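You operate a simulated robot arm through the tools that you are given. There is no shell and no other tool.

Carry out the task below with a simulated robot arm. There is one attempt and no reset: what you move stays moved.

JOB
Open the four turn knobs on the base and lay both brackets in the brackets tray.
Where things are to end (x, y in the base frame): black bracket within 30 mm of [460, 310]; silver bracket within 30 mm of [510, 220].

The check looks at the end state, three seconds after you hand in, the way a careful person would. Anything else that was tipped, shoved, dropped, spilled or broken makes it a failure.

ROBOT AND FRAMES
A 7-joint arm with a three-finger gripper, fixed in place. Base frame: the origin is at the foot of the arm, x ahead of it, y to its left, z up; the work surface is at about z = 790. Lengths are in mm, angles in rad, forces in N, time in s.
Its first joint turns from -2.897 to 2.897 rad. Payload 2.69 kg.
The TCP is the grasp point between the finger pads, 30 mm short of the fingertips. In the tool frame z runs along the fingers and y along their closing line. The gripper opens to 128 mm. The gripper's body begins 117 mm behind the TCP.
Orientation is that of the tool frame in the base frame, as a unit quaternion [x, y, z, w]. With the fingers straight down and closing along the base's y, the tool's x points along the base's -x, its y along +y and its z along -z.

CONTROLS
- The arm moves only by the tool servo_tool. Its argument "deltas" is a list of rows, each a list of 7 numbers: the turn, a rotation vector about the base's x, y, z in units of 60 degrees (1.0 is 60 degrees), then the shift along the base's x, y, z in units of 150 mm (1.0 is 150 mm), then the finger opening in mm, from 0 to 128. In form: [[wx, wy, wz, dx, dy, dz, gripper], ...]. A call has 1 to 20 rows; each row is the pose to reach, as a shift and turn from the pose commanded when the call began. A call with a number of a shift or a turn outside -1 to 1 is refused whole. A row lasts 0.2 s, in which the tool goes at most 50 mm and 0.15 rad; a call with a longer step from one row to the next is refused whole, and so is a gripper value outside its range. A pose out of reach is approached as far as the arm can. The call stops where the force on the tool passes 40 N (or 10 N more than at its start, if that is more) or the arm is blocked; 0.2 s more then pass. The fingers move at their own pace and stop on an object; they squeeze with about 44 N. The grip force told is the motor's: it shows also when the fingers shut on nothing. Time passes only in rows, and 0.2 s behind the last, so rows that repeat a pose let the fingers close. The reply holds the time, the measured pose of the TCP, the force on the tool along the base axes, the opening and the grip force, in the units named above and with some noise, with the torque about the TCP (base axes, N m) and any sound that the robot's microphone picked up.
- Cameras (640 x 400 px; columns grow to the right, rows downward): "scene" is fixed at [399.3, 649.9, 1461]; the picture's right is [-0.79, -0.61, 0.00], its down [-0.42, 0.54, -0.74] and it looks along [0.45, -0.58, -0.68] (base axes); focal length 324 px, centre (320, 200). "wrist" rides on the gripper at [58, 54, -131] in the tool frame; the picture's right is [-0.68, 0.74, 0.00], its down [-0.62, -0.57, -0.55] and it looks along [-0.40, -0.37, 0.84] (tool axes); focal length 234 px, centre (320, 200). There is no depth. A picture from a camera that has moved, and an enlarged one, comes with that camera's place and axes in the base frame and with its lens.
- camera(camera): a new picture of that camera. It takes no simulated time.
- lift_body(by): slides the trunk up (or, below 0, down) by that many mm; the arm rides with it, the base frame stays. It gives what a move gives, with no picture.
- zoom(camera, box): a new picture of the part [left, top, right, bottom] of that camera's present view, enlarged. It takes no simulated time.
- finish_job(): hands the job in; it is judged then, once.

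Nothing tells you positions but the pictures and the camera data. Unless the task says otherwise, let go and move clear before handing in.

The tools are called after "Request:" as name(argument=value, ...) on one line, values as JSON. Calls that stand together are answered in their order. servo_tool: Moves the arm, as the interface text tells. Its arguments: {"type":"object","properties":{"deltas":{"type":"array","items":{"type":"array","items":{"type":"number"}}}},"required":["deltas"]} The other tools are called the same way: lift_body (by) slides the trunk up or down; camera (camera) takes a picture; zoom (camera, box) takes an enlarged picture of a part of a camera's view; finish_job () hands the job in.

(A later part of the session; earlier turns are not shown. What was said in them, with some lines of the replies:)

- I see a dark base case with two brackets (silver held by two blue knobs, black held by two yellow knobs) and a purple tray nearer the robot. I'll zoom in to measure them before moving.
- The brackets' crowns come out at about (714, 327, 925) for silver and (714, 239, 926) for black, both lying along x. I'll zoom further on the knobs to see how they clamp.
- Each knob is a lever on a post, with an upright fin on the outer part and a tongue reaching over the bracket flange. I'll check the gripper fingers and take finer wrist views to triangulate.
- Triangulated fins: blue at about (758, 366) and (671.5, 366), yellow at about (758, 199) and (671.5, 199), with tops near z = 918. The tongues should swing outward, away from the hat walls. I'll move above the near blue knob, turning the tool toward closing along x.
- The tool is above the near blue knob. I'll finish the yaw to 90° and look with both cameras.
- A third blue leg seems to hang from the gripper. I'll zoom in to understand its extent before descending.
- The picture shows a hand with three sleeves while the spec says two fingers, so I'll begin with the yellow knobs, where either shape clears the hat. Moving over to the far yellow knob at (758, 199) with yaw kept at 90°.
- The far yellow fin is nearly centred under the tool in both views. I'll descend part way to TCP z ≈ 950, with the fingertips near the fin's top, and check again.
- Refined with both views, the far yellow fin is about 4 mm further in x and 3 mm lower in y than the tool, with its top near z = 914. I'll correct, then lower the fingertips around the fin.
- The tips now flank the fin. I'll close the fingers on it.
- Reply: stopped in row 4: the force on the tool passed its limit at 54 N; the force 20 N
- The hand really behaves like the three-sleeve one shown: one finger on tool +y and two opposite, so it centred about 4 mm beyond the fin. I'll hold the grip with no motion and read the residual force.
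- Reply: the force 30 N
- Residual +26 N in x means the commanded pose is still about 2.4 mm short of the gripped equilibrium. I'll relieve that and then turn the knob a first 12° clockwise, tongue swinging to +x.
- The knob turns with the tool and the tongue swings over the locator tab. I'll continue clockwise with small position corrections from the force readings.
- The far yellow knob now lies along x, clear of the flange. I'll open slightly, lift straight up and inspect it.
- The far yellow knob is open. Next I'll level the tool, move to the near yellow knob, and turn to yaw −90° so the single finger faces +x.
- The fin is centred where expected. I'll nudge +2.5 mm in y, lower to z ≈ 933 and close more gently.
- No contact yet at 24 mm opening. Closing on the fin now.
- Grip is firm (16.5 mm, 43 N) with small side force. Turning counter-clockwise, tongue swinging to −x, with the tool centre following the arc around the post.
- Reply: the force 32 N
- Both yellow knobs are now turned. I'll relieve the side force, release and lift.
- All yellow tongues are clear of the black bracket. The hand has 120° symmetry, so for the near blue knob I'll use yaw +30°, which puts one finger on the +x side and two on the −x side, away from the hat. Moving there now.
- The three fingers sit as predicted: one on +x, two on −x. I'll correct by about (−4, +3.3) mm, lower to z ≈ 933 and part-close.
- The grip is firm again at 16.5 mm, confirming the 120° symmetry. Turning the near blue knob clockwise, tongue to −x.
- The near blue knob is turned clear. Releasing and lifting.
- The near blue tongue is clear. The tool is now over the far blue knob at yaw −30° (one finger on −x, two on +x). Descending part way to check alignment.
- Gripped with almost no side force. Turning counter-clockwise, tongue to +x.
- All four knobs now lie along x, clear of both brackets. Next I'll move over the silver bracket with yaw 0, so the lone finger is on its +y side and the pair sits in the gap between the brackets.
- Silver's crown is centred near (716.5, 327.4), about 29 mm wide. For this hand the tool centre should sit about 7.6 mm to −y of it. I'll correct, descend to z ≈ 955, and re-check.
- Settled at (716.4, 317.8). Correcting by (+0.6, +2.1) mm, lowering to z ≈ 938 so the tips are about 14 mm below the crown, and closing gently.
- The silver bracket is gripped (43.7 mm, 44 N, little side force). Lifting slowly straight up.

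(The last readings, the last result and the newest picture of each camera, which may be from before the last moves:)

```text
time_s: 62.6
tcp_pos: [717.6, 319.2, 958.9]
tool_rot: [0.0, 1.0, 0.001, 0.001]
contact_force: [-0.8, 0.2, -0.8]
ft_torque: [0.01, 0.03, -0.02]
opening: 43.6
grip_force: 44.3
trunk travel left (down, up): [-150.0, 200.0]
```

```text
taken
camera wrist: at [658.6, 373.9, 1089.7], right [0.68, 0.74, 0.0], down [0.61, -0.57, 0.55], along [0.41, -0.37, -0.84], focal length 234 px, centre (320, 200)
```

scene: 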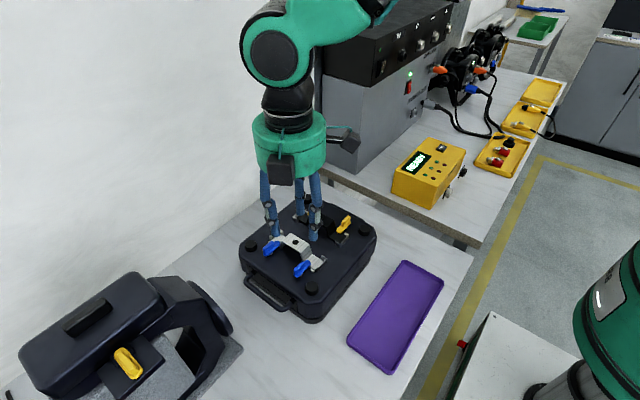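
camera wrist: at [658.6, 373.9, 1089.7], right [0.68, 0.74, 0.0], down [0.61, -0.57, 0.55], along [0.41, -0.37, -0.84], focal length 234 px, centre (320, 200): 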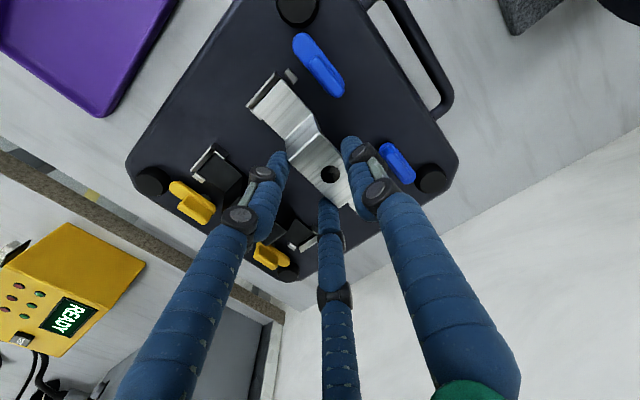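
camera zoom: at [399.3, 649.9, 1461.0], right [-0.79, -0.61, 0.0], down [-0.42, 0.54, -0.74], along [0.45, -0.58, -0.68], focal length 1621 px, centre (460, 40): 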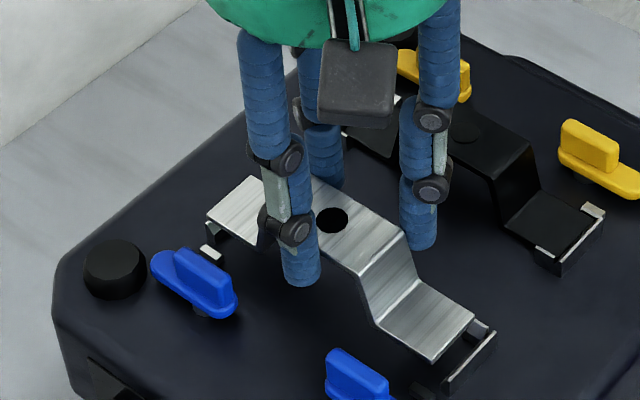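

The silver bracket is out of its nest and level. I'll raise it, then carry it toward the tray while turning it 90° so it lies along y.

Request:
servo_tool(deltas=[[0, 0, 0, 0, 0, 0.1, 30], [0, 0, 0, 0, 0, 0.22, 30], [0, 0, 0, 0, 0, 0.36, 30], [0, 0, 0, 0, 0, 0.48, 30], [0, 0, 0, 0, 0, 0.53, 30], [0, 0, 0, 0, 0, 0.53, 30]])

Request:
servo_tool(deltas=[[0, 0, 0.08, -0.06, -0.03, 0, 30], [0, 0, 0.17, -0.16, -0.07, 0, 30], [0, 0, 0.26, -0.28, -0.12, 0, 30], [0, 0, 0.35, -0.4, -0.18, 0, 30], [0, 0, 0.45, -0.52, -0.24, 0, 30], [0, 0, 0.55, -0.64, -0.3, 0, 30], [0, 0, 0.65, -0.76, -0.36, 0, 30], [0, 0, 0.75, -0.87, -0.42, 0, 30], [0, 0, 0.82, -0.95, -0.47, 0, 30], [0, 0, 0.87, -1.0, -0.5, 0, 30], [0, 0, 0.87, -1.0, -0.5, 0, 30]])

Request:
servo_tool(deltas=[[0, 0, 0.1, -0.08, -0.03, 0, 30], [0, 0, 0.2, -0.17, -0.07, -0.05, 30], [0, 0, 0.32, -0.26, -0.12, -0.12, 30], [0, 0, 0.44, -0.34, -0.16, -0.2, 30], [0, 0, 0.54, -0.39, -0.18, -0.28, 30], [0, 0, 0.63, -0.394, -0.18, -0.35, 30], [0, 0, 0.63, -0.394, -0.18, -0.4, 30], [0, 0, 0.63, -0.394, -0.18, -0.4, 30], [0, 0, 0.63, -0.394, -0.18, -0.4, 30]])

Request:
camera(camera="wrist")

Request:
camera(camera="scene")

```text
time_s: 64.0
tcp_pos: [717.5, 319.6, 1039.0]
tool_rot: [0.0, 1.0, 0.0, 0.0]
contact_force: [0.2, -0.9, -2.6]
ft_torque: [0.01, -0.02, -0.01]
opening: 43.5
grip_force: 44.4
trunk travel left (down, up): [-150.0, 200.0]
```

```text
time_s: 66.4
tcp_pos: [567.5, 242.0, 1038.3]
tool_rot: [-0.44, 0.898, 0.0, 0.001]
contact_force: [-0.2, -0.2, -1.1]
ft_torque: [0.01, -0.03, -0.01]
opening: 43.4
grip_force: 44.2
trunk travel left (down, up): [-150.0, 200.0]
```

```text
time_s: 68.4
tcp_pos: [508.4, 217.8, 979.1]
tool_rot: [0.708, -0.706, -0.001, -0.001]
contact_force: [0.9, 0.3, -0.7]
ft_torque: [0.0, 0.0, 0.02]
opening: 43.5
grip_force: 43.6
trunk travel left (down, up): [-150.0, 200.0]
```

```text
taken
camera wrist: at [454.9, 160.6, 1109.5], right [-0.74, 0.68, 0.0], down [0.57, 0.62, 0.55], along [0.37, 0.41, -0.84], focal length 234 px, centre (320, 200)
```

wrist: 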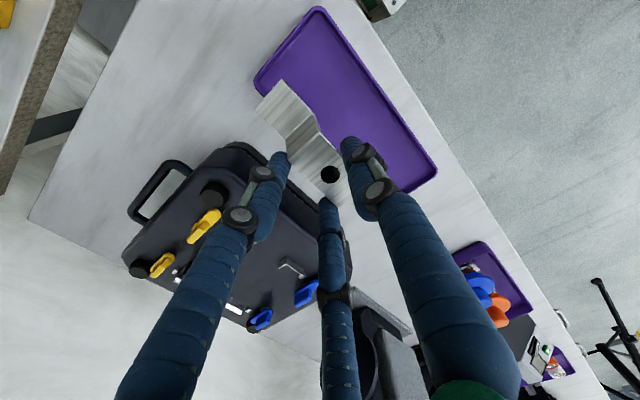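

```text
taken
```

scene: 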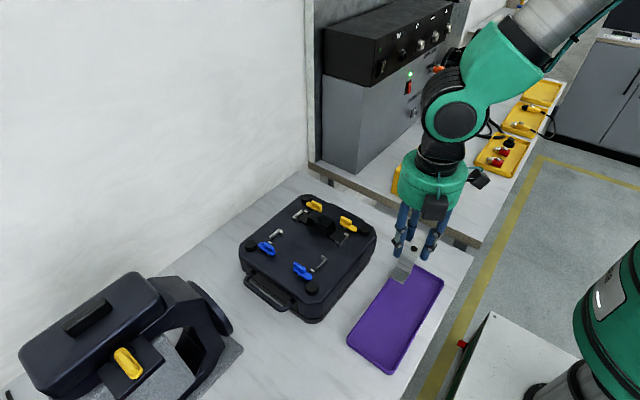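

Over the tray with the bracket along y at about (501, 219), and the tray edges check out in this view too. Descending to just above the floor.

Request:
servo_tool(deltas=[[0, 0, 0, -0.005, 0, -0.12, 30], [0, 0, 0, -0.005, 0, -0.28, 30], [0, 0, 0, -0.005, 0, -0.44, 30], [0, 0, 0, -0.005, 0, -0.6, 30], [0, 0, 0, -0.005, 0, -0.72, 30], [0, 0, 0, -0.005, 0, -0.81, 30], [0, 0, 0, -0.005, 0, -0.84, 30], [0, 0, 0, -0.005, 0, -0.84, 30], [0, 0, 0, -0.005, 0, -0.84, 30]])

Request:
zoom(camera="scene", box=[340, 200, 480, 380])

Request:
camera(camera="wrist")

```text
time_s: 70.4
tcp_pos: [507.3, 216.2, 849.0]
tool_rot: [-0.707, 0.707, 0.001, 0.001]
contact_force: [1.1, 0.4, -1.5]
ft_torque: [-0.02, 0.0, 0.01]
opening: 43.4
grip_force: 44.1
trunk travel left (down, up): [-150.0, 200.0]
```

```text
2.22 times, centred on (410, 290) of scene
camera zoom: at [399.3, 649.9, 1461.0], right [-0.79, -0.61, 0.0], down [-0.42, 0.54, -0.74], along [0.45, -0.58, -0.68], focal length 720 px, centre (120, 0)
```

zoom: 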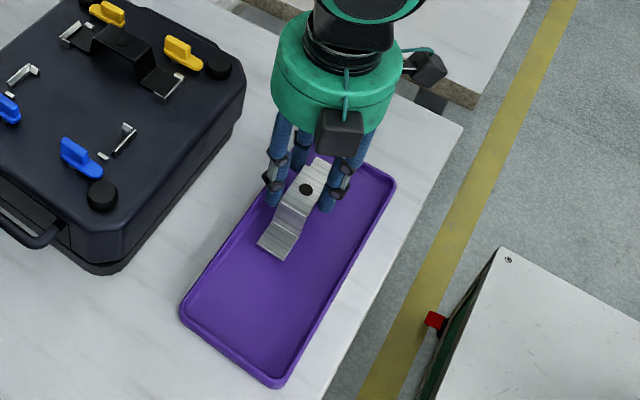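

```text
taken
camera wrist: at [453.4, 158.5, 980.5], right [-0.74, 0.68, 0.0], down [0.57, 0.62, 0.55], along [0.37, 0.41, -0.84], focal length 234 px, centre (320, 200)
```

wrist: 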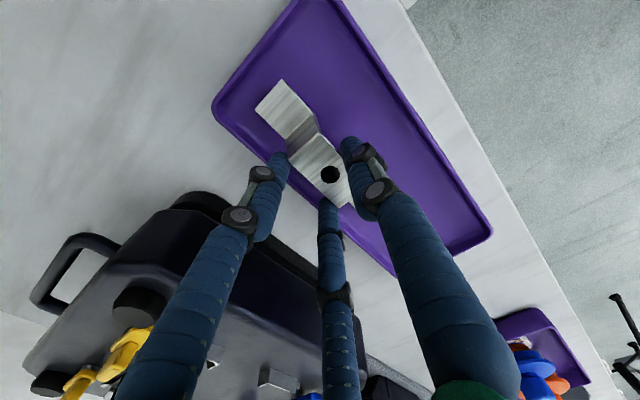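

The pair of fingers is close to the +x rim, so I'll shift the placement 5 mm inward to about (495, 214) and lower gently until the flanges touch.

Request:
servo_tool(deltas=[[0, 0, 0, -0.02, -0.01, 0, 30], [0, 0, 0, -0.033, -0.015, -0.015, 30], [0, 0, 0, -0.033, -0.015, -0.035, 30], [0, 0, 0, -0.033, -0.015, -0.05, 30], [0, 0, 0, -0.033, -0.015, -0.05, 30]])

Request:
zoom(camera="scene", box=[360, 225, 440, 325])

```text
time_s: 71.6
tcp_pos: [502.0, 214.0, 845.1]
tool_rot: [0.707, -0.707, -0.001, -0.001]
contact_force: [0.6, -0.4, -1.6]
ft_torque: [-0.03, -0.03, 0.0]
opening: 43.4
grip_force: 43.8
trunk travel left (down, up): [-150.0, 200.0]
```

```text
4.00 times, centred on (400, 275) of scene
camera zoom: at [399.3, 649.9, 1461.0], right [-0.79, -0.61, 0.0], down [-0.42, 0.54, -0.74], along [0.45, -0.58, -0.68], focal length 1297 px, centre (0, -100)
```

zoom: 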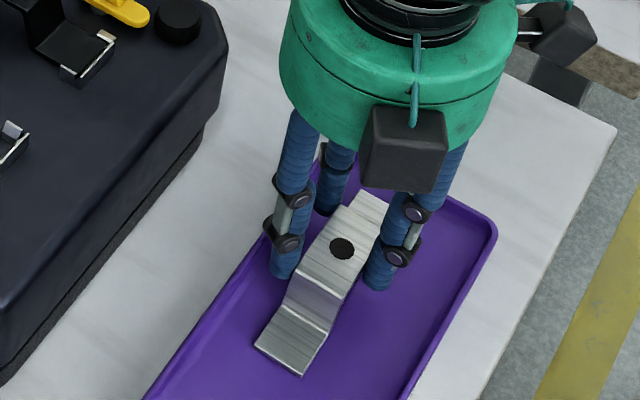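

Request:
servo_tool(deltas=[[0, 0, 0, 0, 0, -0.01, 30], [0, 0, 0, 0, 0, -0.02, 30], [0, 0, 0, 0, 0, -0.02, 30]])

Request:
servo_tool(deltas=[[0, 0, 0, 0, 0, -0.01, 30], [0, 0, 0, 0, 0, -0.013, 30], [0, 0, 0, 0, 0, -0.013, 30]])

```text
time_s: 72.3
tcp_pos: [505.8, 215.6, 843.7]
tool_rot: [-0.707, 0.707, -0.001, 0.002]
contact_force: [-2.3, 0.5, 17.4]
ft_torque: [-0.68, 0.15, -0.12]
opening: 43.5
grip_force: 43.6
trunk travel left (down, up): [-150.0, 200.0]
stopped in row 3: the force on the tool passed its limit at 42 N (the readings are from after the stop); the commanded pose is now the measured one
```

```text
time_s: 72.7
tcp_pos: [506.0, 216.3, 844.6]
tool_rot: [-0.707, 0.707, 0.0, 0.004]
contact_force: [-1.3, -1.9, 15.9]
ft_torque: [-0.85, 0.07, -0.14]
opening: 43.4
grip_force: 44.3
trunk travel left (down, up): [-150.0, 200.0]
stopped in row 2: the force on the tool passed its limit at 43 N (the readings are from after the stop); the commanded pose is now the measured one
```

Contact was reached at about z = 844. I'll check how the bracket sits before releasing.

Request:
zoom(camera="scene", box=[375, 240, 425, 325])

Request:
zoom(camera="wrist", box=[200, 40, 440, 280])

```text
4.71 times, centred on (400, 282) of scene
camera zoom: at [399.3, 649.9, 1461.0], right [-0.79, -0.61, 0.0], down [-0.42, 0.54, -0.74], along [0.45, -0.58, -0.68], focal length 1526 px, centre (-56, -188)
```

zoom: 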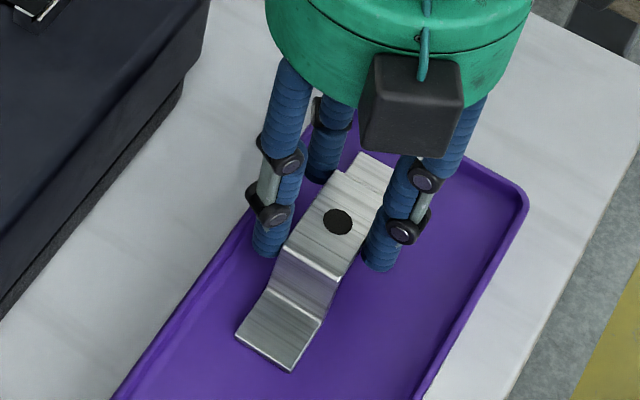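

```text
1.67 times, centred on (320, 160) of wrist
camera zoom: at [450.9, 158.6, 974.7], right [-0.74, 0.68, 0.0], down [0.56, 0.61, 0.55], along [0.38, 0.41, -0.83], focal length 390 px, centre (320, 267)
```

zoom: 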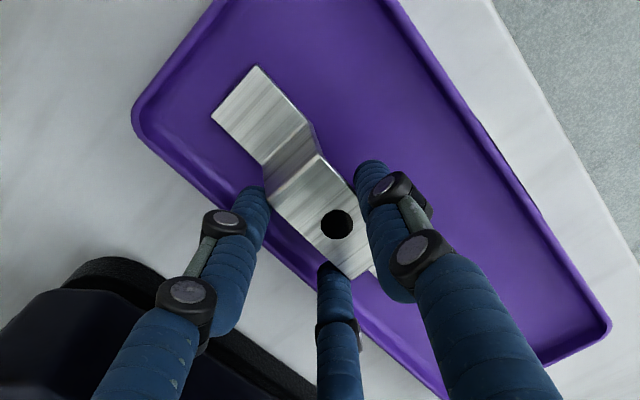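

The torque shows the contact is at the bracket's −y flange, on the tray floor. I'll relieve the pressure slightly and open gently.

Request:
servo_tool(deltas=[[0, 0, 0, 0, 0, 0.004, 30], [0, 0, 0, 0, 0, 0.004, 44], [0, 0, 0, 0, 0, 0.004, 46], [0, 0, 0, 0, 0, 0.004, 48], [0, 0, 0, 0, 0, 0.004, 50], [0, 0, 0, 0, 0, 0.004, 50]])

Request:
zoom(camera="scene", box=[375, 240, 425, 325])

Request:
zoom(camera="wrist", box=[200, 40, 440, 280])

```text
time_s: 74.1
tcp_pos: [505.1, 215.2, 843.9]
tool_rot: [-0.707, 0.707, 0.0, 0.003]
contact_force: [-0.2, 0.0, -0.4]
ft_torque: [-0.02, 0.0, 0.0]
opening: 50.3
grip_force: 0.1
trunk travel left (down, up): [-150.0, 200.0]
```

```text
4.71 times, centred on (400, 282) of scene
camera zoom: at [399.3, 649.9, 1461.0], right [-0.79, -0.61, 0.0], down [-0.42, 0.54, -0.74], along [0.45, -0.58, -0.68], focal length 1526 px, centre (-56, -188)
```

zoom: 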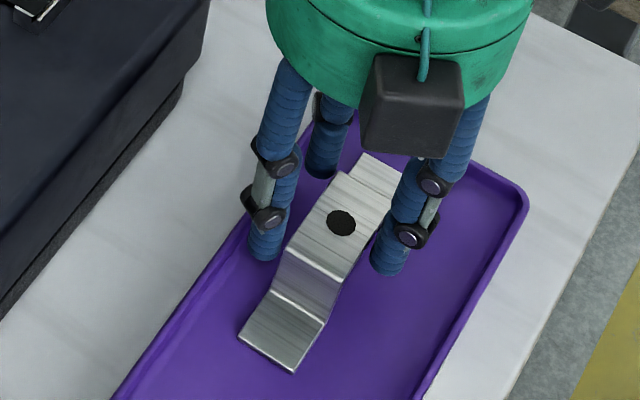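

```text
1.67 times, centred on (320, 160) of wrist
camera zoom: at [450.6, 158.4, 974.5], right [-0.74, 0.68, 0.0], down [0.56, 0.61, 0.55], along [0.37, 0.41, -0.83], focal length 390 px, centre (320, 267)
```

zoom: 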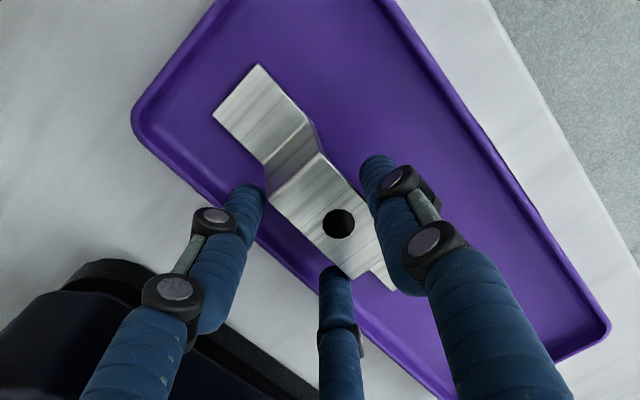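

The silver bracket sits on the tray floor. Rising straight up and clear.

Request:
servo_tool(deltas=[[0, 0, 0, 0, 0, 0.02, 52], [0, 0, 0, 0, 0, 0.06, 54], [0, 0, 0, 0, 0, 0.15, 56], [0, 0, 0, 0, 0, 0.3, 58], [0, 0, 0, 0, 0, 0.5, 60], [0, 0, 0, 0, 0, 0.75, 60], [0, 0, 0, 0, 0, 1.0, 60], [0, 0, 0, 0, 0, 1.0, 60]])

Request:
zoom(camera="scene", box=[340, 230, 460, 380])

Request:
camera(camera="wrist")

```text
time_s: 75.9
tcp_pos: [507.2, 215.6, 992.8]
tool_rot: [0.707, -0.707, 0.0, -0.002]
contact_force: [-0.7, -0.2, 1.7]
ft_torque: [0.0, -0.05, -0.01]
opening: 60.0
grip_force: 0.0
trunk travel left (down, up): [-150.0, 200.0]
```

```text
2.67 times, centred on (400, 305) of scene
camera zoom: at [399.3, 649.9, 1461.0], right [-0.79, -0.61, 0.0], down [-0.42, 0.54, -0.74], along [0.45, -0.58, -0.68], focal length 865 px, centre (107, -80)
```

zoom: 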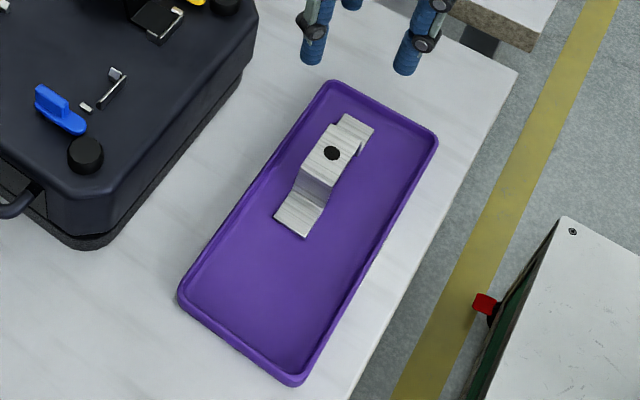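

```text
taken
camera wrist: at [451.0, 159.0, 1123.4], right [-0.74, 0.68, 0.0], down [0.56, 0.61, 0.55], along [0.37, 0.41, -0.83], focal length 234 px, centre (320, 200)
```

wrist: 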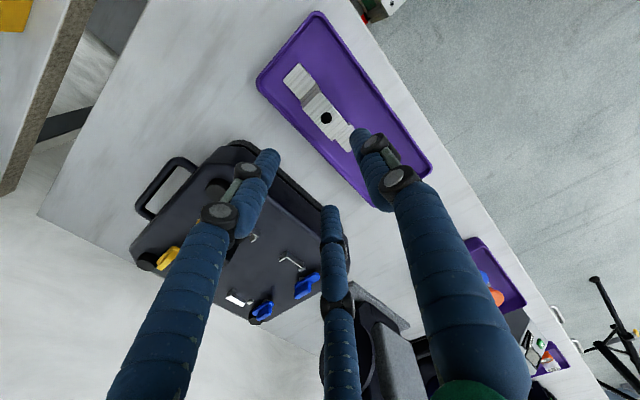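

The silver bracket lies at about (496, 217), well within tolerance. Now for the black one: I'll travel back, level the tool and turn to yaw −60°, which puts the lone finger on the black bracket's −y side.

Request:
servo_tool(deltas=[[-0.004, 0.004, 0, 0.1, 0.01, 0.03, 66], [-0.004, 0.004, 0, 0.28, 0.03, 0.06, 66], [-0.004, 0.004, 0, 0.48, 0.05, 0.1, 66], [-0.004, 0.004, 0, 0.68, 0.08, 0.12, 66], [-0.004, 0.004, 0, 0.86, 0.1, 0.12, 66], [-0.004, 0.004, 0, 1.0, 0.12, 0.12, 66], [-0.004, 0.004, 0, 1.0, 0.12, 0.12, 66]])

Request:
servo_tool(deltas=[[0, 0, -0.14, 0.1, 0.01, 0, 66], [0, 0, -0.28, 0.2, 0.03, 0, 66], [0, 0, -0.42, 0.3, 0.05, 0, 66], [0, 0, -0.56, 0.38, 0.06, 0, 66], [0, 0, -0.7, 0.41, 0.06, 0, 66], [0, 0, -0.84, 0.41, 0.06, 0, 66], [0, 0, -0.98, 0.41, 0.06, 0, 66], [0, 0, -1.0, 0.41, 0.06, 0, 66]])

Request:
servo_tool(deltas=[[0, 0, -0.14, 0, 0, 0, 66], [0, 0, -0.28, 0, 0, 0, 66], [0, 0, -0.42, 0, 0, 0, 66], [0, 0, -0.56, 0, 0, 0, 66], [0, 0, -0.7, 0, 0, 0, 66], [0, 0, -0.84, 0, 0, 0, 66], [0, 0, -0.98, 0, 0, 0, 66], [0, 0, -1.0, 0, 0, 0, 66]])

Request:
servo_tool(deltas=[[0, 0, -0.14, 0, 0, 0, 66], [0, 0, -0.28, 0, 0, 0, 66], [0, 0, -0.42, 0, 0, 0, 66], [0, 0, -0.5, 0, 0, 0, 66], [0, 0, -0.5, 0, 0, 0, 66], [0, 0, -0.5, 0, 0, 0, 66], [0, 0, -0.5, 0, 0, 0, 66]])

Request:
camera(camera="wrist")

Request:
zoom(camera="scene", box=[280, 180, 370, 250])

```text
time_s: 77.5
tcp_pos: [656.4, 235.4, 1012.0]
tool_rot: [-0.707, 0.707, 0.0, 0.0]
contact_force: [0.0, -0.8, 0.7]
ft_torque: [-0.02, 0.0, 0.0]
opening: 66.4
grip_force: 0.1
trunk travel left (down, up): [-150.0, 200.0]
```

```text
time_s: 79.3
tcp_pos: [717.5, 244.0, 1012.0]
tool_rot: [-0.258, 0.966, 0.0, 0.0]
contact_force: [-1.0, 0.8, 0.8]
ft_torque: [-0.01, 0.01, -0.03]
opening: 66.1
grip_force: 0.1
trunk travel left (down, up): [-150.0, 200.0]
```

```text
time_s: 81.1
tcp_pos: [717.3, 244.0, 1011.2]
tool_rot: [0.26, 0.966, 0.001, 0.0]
contact_force: [0.2, 0.4, 0.8]
ft_torque: [-0.01, 0.04, -0.03]
opening: 66.1
grip_force: 0.0
trunk travel left (down, up): [-150.0, 200.0]
```

```text
time_s: 82.7
tcp_pos: [717.9, 243.7, 1012.3]
tool_rot: [0.5, 0.866, 0.0, 0.0]
contact_force: [0.5, 0.3, 0.2]
ft_torque: [-0.01, 0.02, 0.01]
opening: 66.1
grip_force: 0.0
trunk travel left (down, up): [-150.0, 200.0]
```

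```text
taken
camera wrist: at [734.1, 321.8, 1142.9], right [0.98, -0.22, 0.0], down [-0.18, -0.82, 0.55], along [-0.12, -0.53, -0.84], focal length 234 px, centre (320, 200)
```

wrist: 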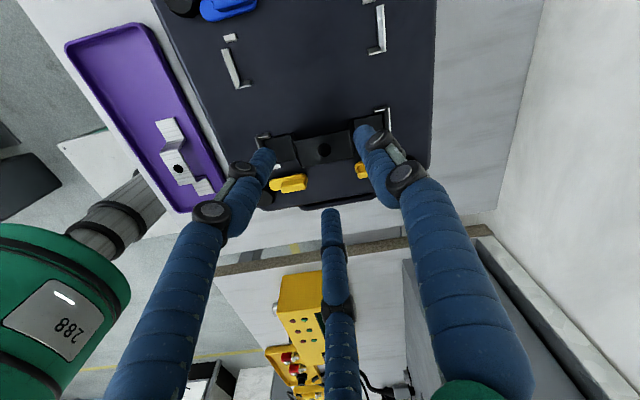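

```text
5.71 times, centred on (325, 215) of scene
camera zoom: at [399.3, 649.9, 1461.0], right [-0.79, -0.61, 0.0], down [-0.42, 0.54, -0.74], along [0.45, -0.58, -0.68], focal length 1853 px, centre (291, 114)
```

zoom: 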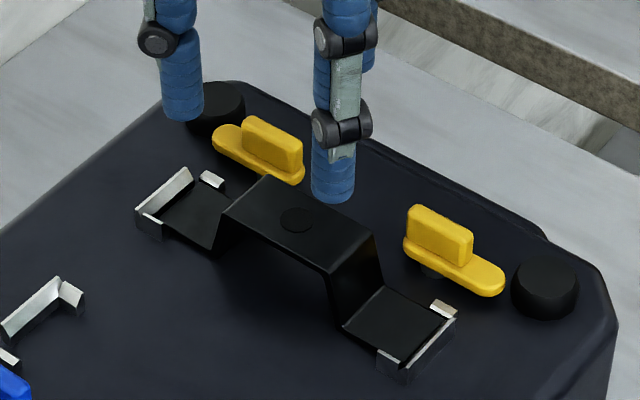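

Request:
zoom(camera="wrist", box=[250, 90, 410, 210])

```text
3.33 times, centred on (330, 150) of wrist
camera zoom: at [734.1, 321.8, 1142.9], right [0.98, -0.22, 0.0], down [-0.18, -0.82, 0.55], along [-0.12, -0.53, -0.84], focal length 781 px, centre (287, 367)
```

zoom: 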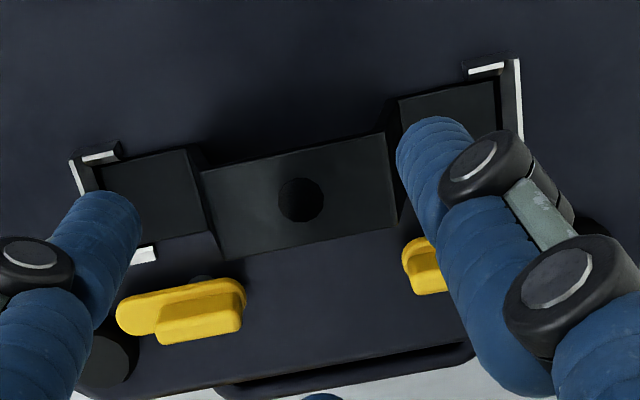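

The black crown is centred near (717.5, 238). The tool centre should be about 7.6 mm to +y of that. Descending to z ≈ 955 and re-checking.

Request:
servo_tool(deltas=[[0, 0, 0, 0.007, 0.007, -0.08, 64], [0, 0, 0, 0.007, 0.007, -0.2, 64], [0, 0, 0, 0.007, 0.007, -0.32, 64], [0, 0, 0, 0.007, 0.007, -0.38, 64], [0, 0, 0, 0.007, 0.007, -0.38, 64], [0, 0, 0, 0.007, 0.007, -0.38, 64], [0, 0, 0, 0.007, 0.007, -0.38, 64]])

Request:
zoom(camera="wrist", box=[250, 90, 410, 210])

Request:
zoom(camera="scene", box=[280, 180, 370, 250])

```text
time_s: 84.3
tcp_pos: [718.2, 244.5, 955.8]
tool_rot: [0.5, 0.866, 0.0, 0.0]
contact_force: [0.4, -0.6, -0.2]
ft_torque: [-0.04, -0.02, 0.02]
opening: 63.9
grip_force: 0.0
trunk travel left (down, up): [-150.0, 200.0]
```

```text
3.33 times, centred on (330, 150) of wrist
camera zoom: at [734.8, 323.1, 1085.7], right [0.98, -0.22, 0.0], down [-0.18, -0.82, 0.55], along [-0.12, -0.53, -0.84], focal length 781 px, centre (287, 367)
```

zoom: 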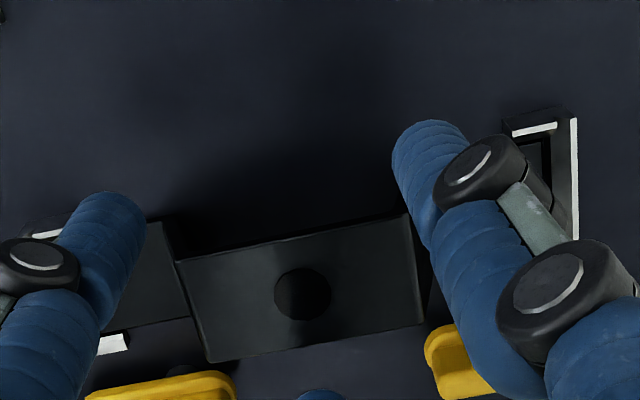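

```text
5.71 times, centred on (325, 215) of scene
camera zoom: at [399.3, 649.9, 1461.0], right [-0.79, -0.61, 0.0], down [-0.42, 0.54, -0.74], along [0.45, -0.58, -0.68], focal length 1853 px, centre (291, 114)
```

zoom: 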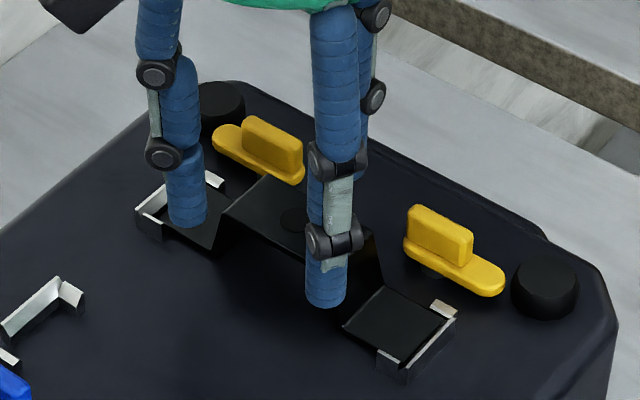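

Alignment is good in y; I'll shift +1.5 mm in x, lower to z ≈ 938 and close gently.

Request:
servo_tool(deltas=[[0, 0, 0, 0.01, 0, 0, 64], [0, 0, 0, 0.01, 0, -0.04, 64], [0, 0, 0, 0.01, 0, -0.08, 64], [0, 0, 0, 0.01, 0, -0.111, 64], [0, 0, 0, 0.01, 0, -0.111, 60], [0, 0, 0, 0.01, 0, -0.111, 54], [0, 0, 0, 0.01, 0, -0.111, 50], [0, 0, 0, 0.01, 0, -0.111, 50]])

Request:
zoom(camera="wrist", box=[250, 90, 410, 230])

```text
time_s: 86.1
tcp_pos: [718.8, 245.0, 937.0]
tool_rot: [0.499, 0.866, 0.0, 0.0]
contact_force: [-0.6, 0.4, 0.0]
ft_torque: [0.04, -0.03, 0.01]
opening: 49.7
grip_force: 0.1
trunk travel left (down, up): [-150.0, 200.0]
```

```text
2.86 times, centred on (330, 160) of wrist
camera zoom: at [736.5, 323.6, 1068.8], right [0.98, -0.22, 0.0], down [-0.18, -0.82, 0.55], along [-0.12, -0.53, -0.84], focal length 669 px, centre (291, 314)
```

zoom: 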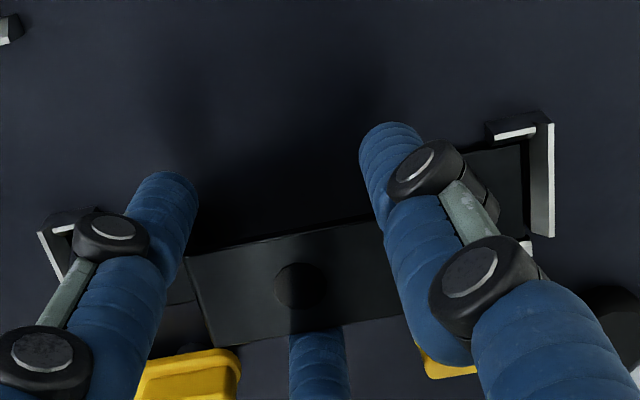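

Request:
servo_tool(deltas=[[0, 0, 0, 0, -0.003, 0, 48], [0, 0, 0, 0, -0.003, 0, 46], [0, 0, 0, 0, -0.003, 0, 44], [0, 0, 0, 0, -0.003, 0, 42], [0, 0, 0, 0, -0.003, 0, 38], [0, 0, 0, 0, -0.003, 0, 30]])

Request:
zoom(camera="wrist", box=[250, 90, 410, 230])

Request:
zoom(camera="scene", box=[280, 180, 370, 250])

```text
time_s: 87.5
tcp_pos: [719.9, 245.4, 936.6]
tool_rot: [0.5, 0.866, 0.0, 0.0]
contact_force: [-0.4, -2.3, 1.5]
ft_torque: [-0.04, 0.07, 0.03]
opening: 43.5
grip_force: 43.9
trunk travel left (down, up): [-150.0, 200.0]
```

```text
2.86 times, centred on (330, 160) of wrist
camera zoom: at [737.0, 322.9, 1069.0], right [0.98, -0.22, 0.0], down [-0.18, -0.82, 0.55], along [-0.12, -0.53, -0.84], focal length 669 px, centre (291, 314)
```

zoom: 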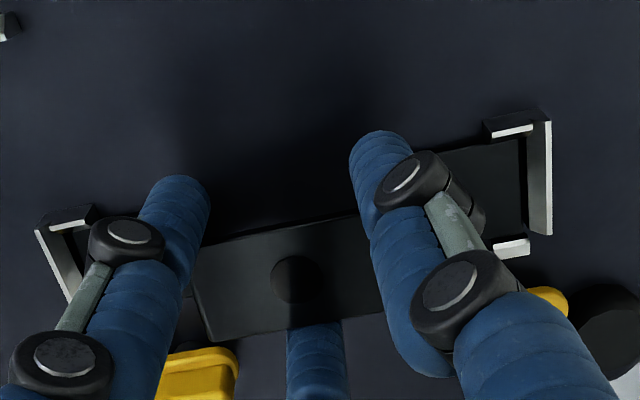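

```text
5.71 times, centred on (325, 215) of scene
camera zoom: at [399.3, 649.9, 1461.0], right [-0.79, -0.61, 0.0], down [-0.42, 0.54, -0.74], along [0.45, -0.58, -0.68], focal length 1853 px, centre (291, 114)
```

zoom: 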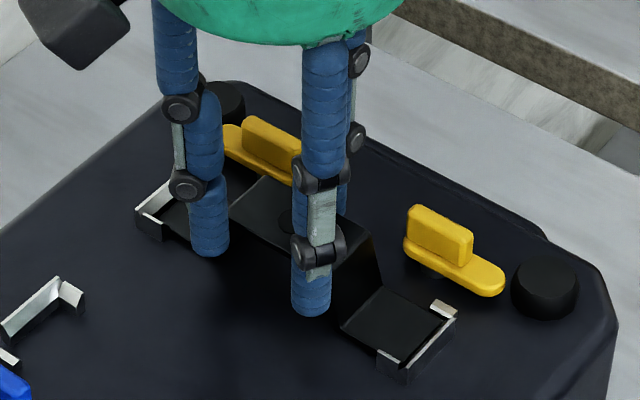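

Black bracket is gripped (43.5 mm, 44 N, nearly no side force). Lifting slowly straight up.

Request:
servo_tool(deltas=[[0, 0, 0, 0, 0, 0.01, 30], [0, 0, 0, 0, 0, 0.025, 30], [0, 0, 0, 0, 0, 0.045, 30], [0, 0, 0, 0, 0, 0.07, 30], [0, 0, 0, 0, 0, 0.1, 30], [0, 0, 0, 0, 0, 0.13, 30], [0, 0, 0, 0, 0, 0.13, 30]])

Request:
zoom(camera="scene", box=[280, 180, 370, 250])

```text
time_s: 89.1
tcp_pos: [720.3, 243.1, 957.5]
tool_rot: [0.501, 0.866, 0.001, -0.001]
contact_force: [-0.5, 0.7, -1.5]
ft_torque: [0.03, -0.01, -0.01]
opening: 43.5
grip_force: 43.8
trunk travel left (down, up): [-150.0, 200.0]
```

```text
5.71 times, centred on (325, 215) of scene
camera zoom: at [399.3, 649.9, 1461.0], right [-0.79, -0.61, 0.0], down [-0.42, 0.54, -0.74], along [0.45, -0.58, -0.68], focal length 1853 px, centre (291, 114)
```

zoom: 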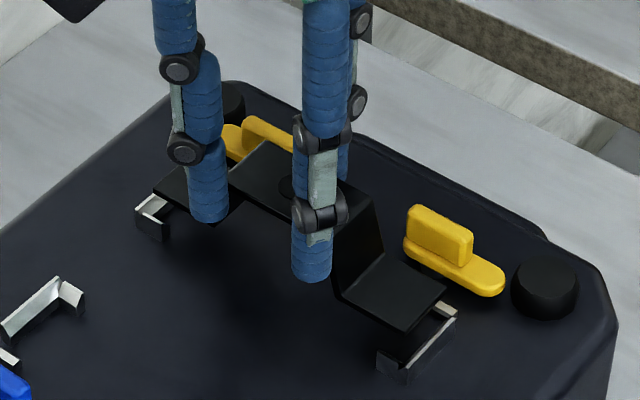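

The black bracket is free of its nest. Raising it and carrying it to the tray while turning it +90° so it lies along y.

Request:
servo_tool(deltas=[[0, 0, 0, 0, 0, 0.1, 30], [0, 0, 0, 0, 0, 0.22, 30], [0, 0, 0, 0, 0, 0.36, 30], [0, 0, 0, 0, 0, 0.48, 30], [0, 0, 0, 0, 0, 0.53, 30], [0, 0, 0, 0, 0, 0.53, 30]])

Request:
servo_tool(deltas=[[0, 0, 0.06, -0.06, 0.01, 0, 30], [0, 0, 0.14, -0.16, 0.03, 0, 30], [0, 0, 0.23, -0.28, 0.06, 0, 30], [0, 0, 0.32, -0.4, 0.09, 0, 30], [0, 0, 0.41, -0.52, 0.12, 0, 30], [0, 0, 0.5, -0.64, 0.16, 0, 30], [0, 0, 0.59, -0.76, 0.2, 0, 30], [0, 0, 0.68, -0.87, 0.24, 0, 30], [0, 0, 0.75, -0.95, 0.27, 0, 30], [0, 0, 0.8, -1.0, 0.29, 0, 30], [0, 0, 0.8, -1.0, 0.29, 0, 30]])

Request:
servo_tool(deltas=[[0, 0, 0.08, -0.08, 0.02, 0, 30], [0, 0, 0.17, -0.2, 0.05, 0, 30], [0, 0, 0.27, -0.33, 0.08, 0, 30], [0, 0, 0.37, -0.46, 0.11, 0, 30], [0, 0, 0.47, -0.58, 0.13, 0, 30], [0, 0, 0.57, -0.68, 0.15, 0, 30], [0, 0, 0.65, -0.76, 0.163, -0.03, 30], [0, 0, 0.7, -0.798, 0.163, -0.1, 30], [0, 0, 0.7, -0.798, 0.163, -0.2, 30], [0, 0, 0.7, -0.798, 0.163, -0.3, 30], [0, 0, 0.7, -0.798, 0.163, -0.4, 30], [0, 0, 0.7, -0.798, 0.163, -0.4, 30], [0, 0, 0.7, -0.798, 0.163, -0.4, 30]])

Request:
camera(camera="wrist")

Request:
zoom(camera="scene", box=[320, 200, 480, 390])

```text
time_s: 90.5
tcp_pos: [718.8, 243.5, 1036.7]
tool_rot: [0.5, 0.866, 0.001, -0.001]
contact_force: [0.8, 0.7, -2.0]
ft_torque: [0.03, 0.02, 0.03]
opening: 43.5
grip_force: 43.7
trunk travel left (down, up): [-150.0, 200.0]
```

```text
time_s: 92.9
tcp_pos: [569.2, 286.6, 1036.2]
tool_rot: [0.103, 0.995, 0.0, 0.0]
contact_force: [-0.4, 0.4, -1.0]
ft_torque: [-0.01, 0.01, 0.01]
opening: 43.5
grip_force: 43.8
trunk travel left (down, up): [-150.0, 200.0]
```

```text
time_s: 95.7
tcp_pos: [449.8, 312.4, 976.5]
tool_rot: [-0.258, 0.966, 0.0, 0.0]
contact_force: [0.1, -0.1, -3.0]
ft_torque: [0.02, 0.03, 0.03]
opening: 43.3
grip_force: 44.5
trunk travel left (down, up): [-150.0, 200.0]
```

```text
taken
camera wrist: at [371.4, 329.8, 1107.6], right [0.22, 0.98, 0.0], down [0.82, -0.18, 0.55], along [0.54, -0.12, -0.84], focal length 234 px, centre (320, 200)
```

wrist: 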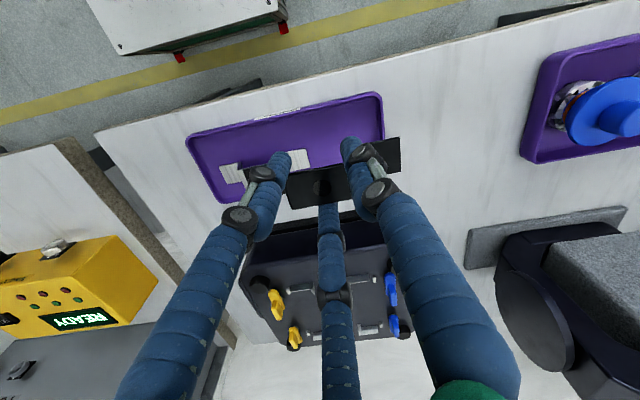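

```text
2.11 times, centred on (400, 295) of scene
camera zoom: at [399.3, 649.9, 1461.0], right [-0.79, -0.61, 0.0], down [-0.42, 0.54, -0.74], along [0.45, -0.58, -0.68], focal length 683 px, centre (152, 0)
```

zoom: 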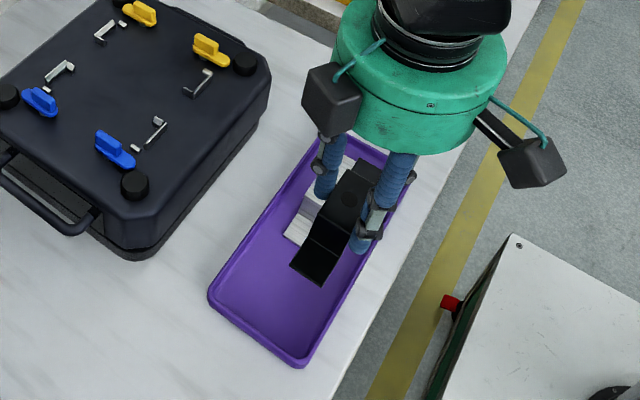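

Over the tray with the black bracket along y at about (456, 312). I'll fine-adjust to about (458.5, 316), clear of the silver one, and descend.

Request:
servo_tool(deltas=[[0, 0, 0, 0.016, 0.027, -0.1, 30], [0, 0, 0, 0.016, 0.027, -0.25, 30], [0, 0, 0, 0.016, 0.027, -0.4, 30], [0, 0, 0, 0.016, 0.027, -0.55, 30], [0, 0, 0, 0.016, 0.027, -0.68, 30], [0, 0, 0, 0.016, 0.027, -0.77, 30], [0, 0, 0, 0.016, 0.027, -0.81, 30], [0, 0, 0, 0.016, 0.027, -0.81, 30], [0, 0, 0, 0.016, 0.027, -0.81, 30]])

Request:
camera(camera="wrist")

Request:
zoom(camera="scene", box=[350, 230, 450, 380])

```text
time_s: 97.7
tcp_pos: [449.9, 316.5, 854.6]
tool_rot: [-0.259, 0.966, 0.0, 0.0]
contact_force: [-0.4, -0.3, -1.0]
ft_torque: [-0.02, 0.04, -0.01]
opening: 43.6
grip_force: 44.2
trunk travel left (down, up): [-150.0, 200.0]
```

```text
taken
camera wrist: at [372.8, 334.6, 985.5], right [0.22, 0.98, 0.0], down [0.82, -0.18, 0.55], along [0.53, -0.12, -0.84], focal length 234 px, centre (320, 200)
```

wrist: 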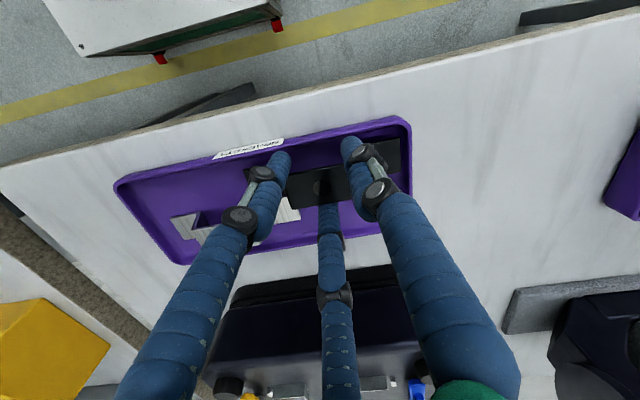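

```text
2.67 times, centred on (400, 305) of scene
camera zoom: at [399.3, 649.9, 1461.0], right [-0.79, -0.61, 0.0], down [-0.42, 0.54, -0.74], along [0.45, -0.58, -0.68], focal length 865 px, centre (107, -80)
```

zoom: 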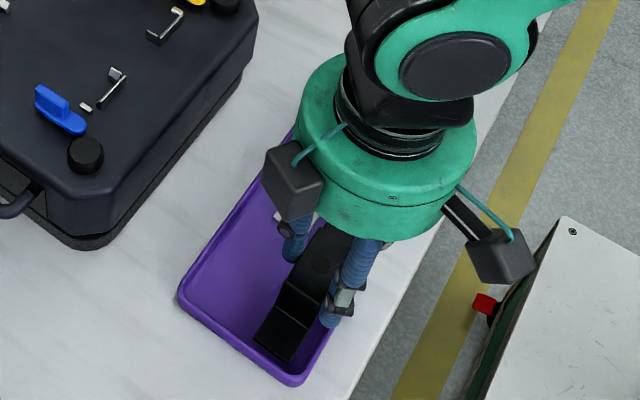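

The black bracket's +y end is close to the tray's end wall, since it measures about 132 mm long. I'll shift 6 mm back to y ≈ 310 before lowering further.

Request:
servo_tool(deltas=[[0, 0, 0, 0.003, -0.02, 0, 30], [0, 0, 0, 0.003, -0.04, 0, 30], [0, 0, 0, 0.003, -0.04, 0, 30], [0, 0, 0, 0.003, -0.04, 0, 30]])

Request:
zoom(camera="wrist", box=[180, 90, 430, 280])

Request:
zoom(camera="scene", box=[365, 280, 435, 380])

```text
time_s: 98.7
tcp_pos: [451.4, 310.0, 854.3]
tool_rot: [-0.259, 0.966, -0.001, 0.0]
contact_force: [0.3, 0.0, -1.4]
ft_torque: [0.01, 0.01, -0.02]
opening: 43.3
grip_force: 44.3
trunk travel left (down, up): [-150.0, 200.0]
```

```text
2.11 times, centred on (305, 185) of wrist
camera zoom: at [374.5, 329.0, 985.4], right [0.22, 0.98, 0.0], down [0.82, -0.18, 0.55], along [0.53, -0.12, -0.84], focal length 493 px, centre (352, 232)
```

zoom: 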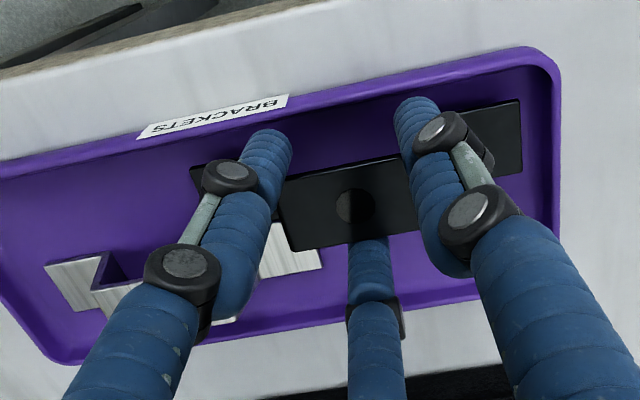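

```text
4.00 times, centred on (400, 330) of scene
camera zoom: at [399.3, 649.9, 1461.0], right [-0.79, -0.61, 0.0], down [-0.42, 0.54, -0.74], along [0.45, -0.58, -0.68], focal length 1297 px, centre (0, -320)
```

zoom: 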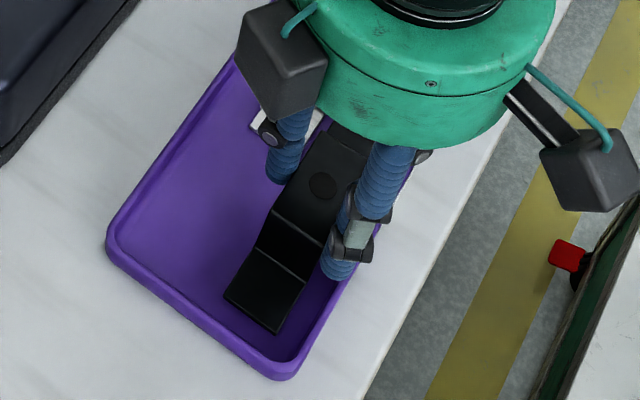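

Request:
servo_tool(deltas=[[0, 0, 0, 0, 0, -0.02, 30], [0, 0, 0, 0, 0, -0.04, 30], [0, 0, 0, 0, 0, -0.05, 30], [0, 0, 0, 0, 0, -0.05, 30]])

Request:
servo_tool(deltas=[[0, 0, 0, 0, 0, -0.006, 30], [0, 0, 0, 0, 0, -0.012, 30], [0, 0, 0, 0, 0, -0.012, 30]])

```text
time_s: 99.7
tcp_pos: [452.6, 310.1, 849.0]
tool_rot: [-0.259, 0.966, 0.0, 0.0]
contact_force: [0.9, -0.8, -1.6]
ft_torque: [-0.01, 0.04, 0.01]
opening: 43.5
grip_force: 44.5
trunk travel left (down, up): [-150.0, 200.0]
```

```text
time_s: 100.5
tcp_pos: [451.6, 310.7, 845.4]
tool_rot: [-0.259, 0.966, 0.0, 0.0]
contact_force: [0.2, 1.0, -0.9]
ft_torque: [0.0, 0.01, 0.0]
opening: 43.5
grip_force: 44.0
trunk travel left (down, up): [-150.0, 200.0]
```

Request:
servo_tool(deltas=[[0, 0, 0, 0, 0, -0.004, 30], [0, 0, 0, 0, 0, -0.007, 30], [0, 0, 0, 0, 0, -0.007, 30]])

```text
time_s: 101.3
tcp_pos: [451.3, 310.0, 846.3]
tool_rot: [-0.259, 0.966, 0.0, 0.0]
contact_force: [-2.0, 0.8, 6.6]
ft_torque: [-0.13, 0.15, -0.05]
opening: 43.4
grip_force: 44.1
trunk travel left (down, up): [-150.0, 200.0]
```

Light floor contact (7 N) on the bracket. I'll settle it half a millimetre more and open gently.

Request:
servo_tool(deltas=[[0, 0, 0, 0, 0, -0.003, 30], [0, 0, 0, 0, 0, -0.003, 44], [0, 0, 0, 0, 0, -0.003, 46], [0, 0, 0, 0, 0, -0.003, 48], [0, 0, 0, 0, 0, -0.003, 50], [0, 0, 0, 0, 0, -0.003, 50]])

Request:
zoom(camera="wrist", box=[180, 90, 430, 280])

Request:
zoom(camera="scene", box=[365, 280, 435, 380])

```text
time_s: 102.7
tcp_pos: [451.3, 309.8, 844.5]
tool_rot: [-0.259, 0.966, 0.0, 0.0]
contact_force: [0.4, -0.5, 0.0]
ft_torque: [0.02, -0.01, 0.01]
opening: 50.0
grip_force: 0.1
trunk travel left (down, up): [-150.0, 200.0]
```

```text
2.11 times, centred on (305, 185) of wrist
camera zoom: at [374.4, 328.3, 975.0], right [0.22, 0.98, 0.0], down [0.82, -0.18, 0.55], along [0.53, -0.12, -0.84], focal length 493 px, centre (352, 232)
```

zoom: 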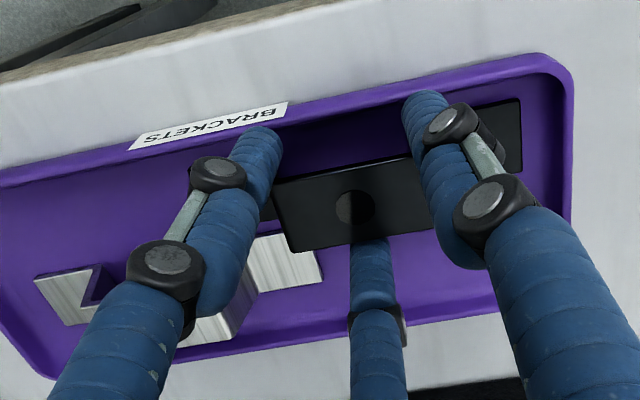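

```text
4.00 times, centred on (400, 330) of scene
camera zoom: at [399.3, 649.9, 1461.0], right [-0.79, -0.61, 0.0], down [-0.42, 0.54, -0.74], along [0.45, -0.58, -0.68], focal length 1297 px, centre (0, -320)
```

zoom: 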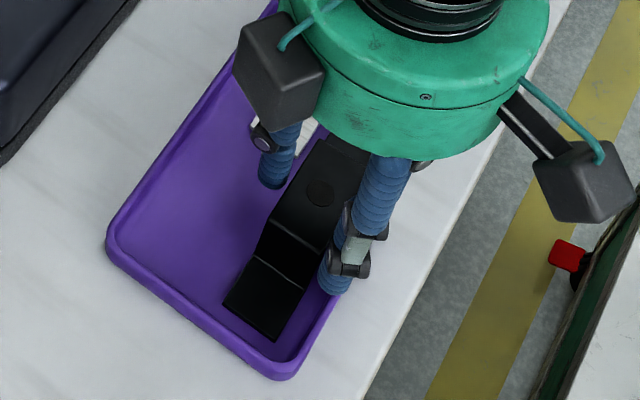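

The black bracket is released on the tray floor with the force at zero. Rising straight up and clear.

Request:
servo_tool(deltas=[[0, 0, 0, 0, 0, 0.02, 51], [0, 0, 0, 0, 0, 0.06, 52], [0, 0, 0, 0, 0, 0.15, 54], [0, 0, 0, 0, 0, 0.3, 56], [0, 0, 0, 0, 0, 0.5, 60], [0, 0, 0, 0, 0, 0.75, 60], [0, 0, 0, 0, 0, 1.0, 60], [0, 0, 0, 0, 0, 1.0, 60]])

Request:
servo_tool(deltas=[[0, 0, 0, 0.05, -0.05, 0.15, 60], [0, 0, 0, 0.1, -0.15, 0.4, 60], [0, 0, 0, 0.15, -0.3, 0.65, 60], [0, 0, 0, 0.2, -0.5, 0.85, 60], [0, 0, 0, 0.2, -0.7, 1.0, 60], [0, 0, 0, 0.2, -0.7, 1.0, 60]])

Request:
camera(camera="scene")

Request:
camera(camera="wrist")

Request:
zoom(camera="scene", box=[340, 250, 460, 390])

Request:
zoom(camera="scene", box=[230, 180, 390, 330])

```text
time_s: 104.5
tcp_pos: [452.6, 310.3, 993.2]
tool_rot: [-0.259, 0.966, 0.0, 0.0]
contact_force: [0.1, 0.2, 0.5]
ft_torque: [0.01, -0.03, 0.04]
opening: 59.8
grip_force: 0.1
trunk travel left (down, up): [-150.0, 200.0]
```

```text
time_s: 105.9
tcp_pos: [481.6, 206.4, 1143.6]
tool_rot: [-0.259, 0.966, -0.001, 0.0]
contact_force: [0.2, 0.1, 1.0]
ft_torque: [0.01, -0.03, -0.03]
opening: 60.3
grip_force: 0.0
trunk travel left (down, up): [-150.0, 200.0]
```

```text
taken
```

scene: 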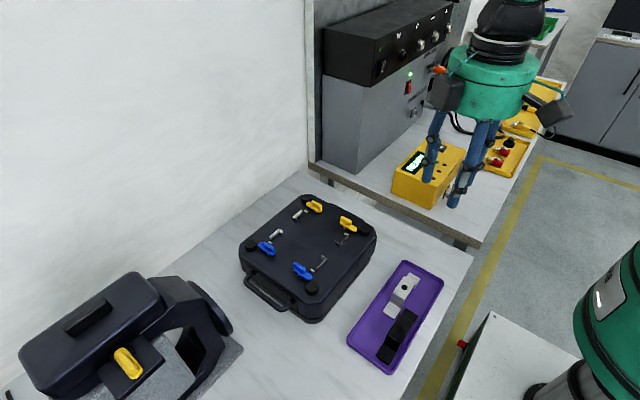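

```text
taken
camera wrist: at [403.7, 224.1, 1275.3], right [0.22, 0.98, 0.0], down [0.82, -0.18, 0.55], along [0.54, -0.12, -0.84], focal length 234 px, centre (320, 200)
```

wrist: 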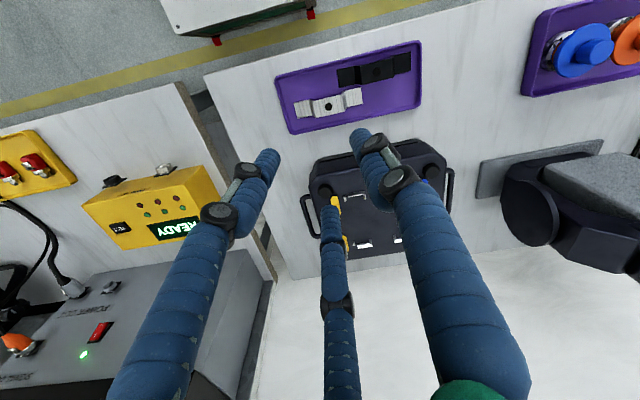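

```text
2.86 times, centred on (400, 320) of scene
camera zoom: at [399.3, 649.9, 1461.0], right [-0.79, -0.61, 0.0], down [-0.42, 0.54, -0.74], along [0.45, -0.58, -0.68], focal length 926 px, centre (91, -143)
```

zoom: 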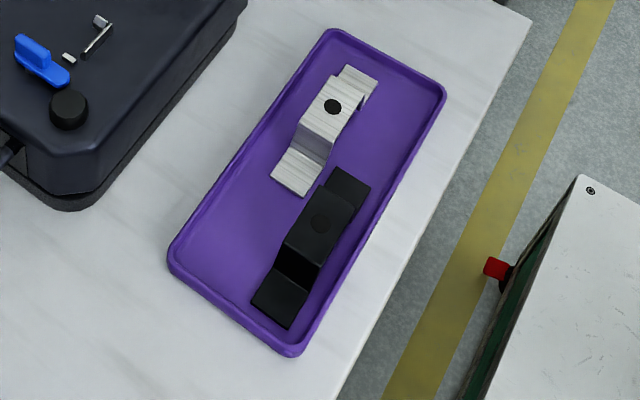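

```text
2.67 times, centred on (310, 255) of scene
camera zoom: at [399.3, 649.9, 1461.0], right [-0.79, -0.61, 0.0], down [-0.42, 0.54, -0.74], along [0.45, -0.58, -0.68], focal length 865 px, centre (347, 53)
```

zoom: 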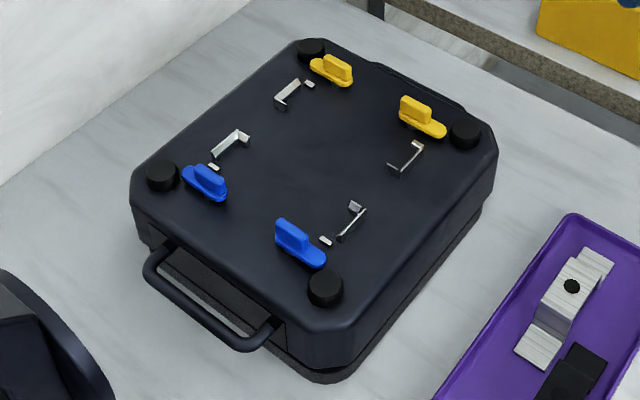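

Both brackets lie flat in the tray (black ≈ (458, 309), silver ≈ (495, 217)), and the tray and case look unmoved. I'll check the knob angles closely before handing in.

Request:
zoom(camera="scene", box=[290, 185, 370, 255])

Request:
zoom(camera="scene", box=[245, 225, 335, 305])

```text
5.71 times, centred on (330, 220) of scene
camera zoom: at [399.3, 649.9, 1461.0], right [-0.79, -0.61, 0.0], down [-0.42, 0.54, -0.74], along [0.45, -0.58, -0.68], focal length 1853 px, centre (263, 86)
```

zoom: 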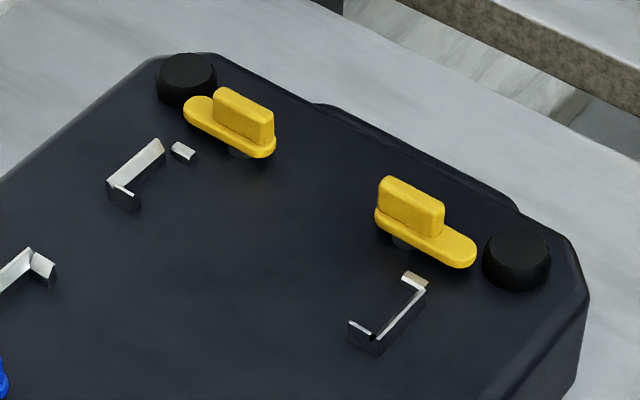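

```text
5.00 times, centred on (290, 265) of scene
camera zoom: at [399.3, 649.9, 1461.0], right [-0.79, -0.61, 0.0], down [-0.42, 0.54, -0.74], along [0.45, -0.58, -0.68], focal length 1621 px, centre (470, -125)
```

zoom: 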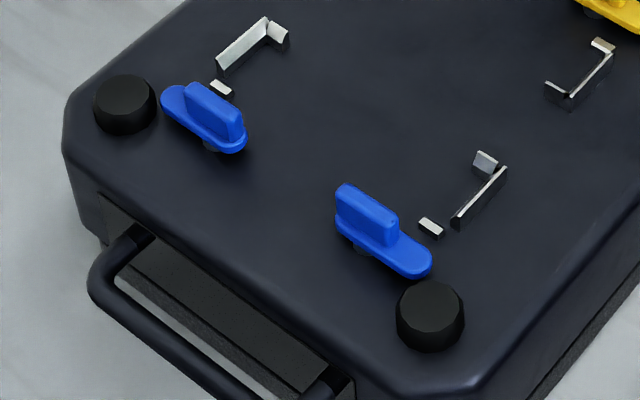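

All four knobs are turned a quarter turn, parallel to the case edge, with their tongues clear of the empty nests. Both brackets rest flat in the tray within tolerance, and the gripper is open and well clear, so I'm handing in.

Request:
finish_job()

```text
The job is handed in.
```

The job is handed in: all four knobs are open and both brackets are lying flat in the brackets tray. The result of the check has not come back to me.

| Bracket | Target (x, y) | Where it lies (from the pictures) | Off by |
|---|---|---|---|
| Black | [460, 310] | about (458, 309) | about 2 mm |
| Silver | [510, 220] | about (495, 217) | about 15 mm |

- **Knobs:** each one was turned a quarter turn, so it lies along x with its tongue clear of the bracket's nest.
- **Silver offset:** I set the silver bracket about 15 mm toward −x on purpose, so the fingers would clear the tray rim.
- **Hard contacts:** The arm's force stop tripped three times: at 54 N closing on the first yellow knob, and at 42 N and 43 N setting the silver bracket down. In the final pictures nothing looked damaged, and the case and tray looked unmoved.
- **Gripper:** The hand behaved like the three-finger one in the pictures, not the two-finger one described, so I placed the grips for that. At hand-in it was open and well clear of everything.
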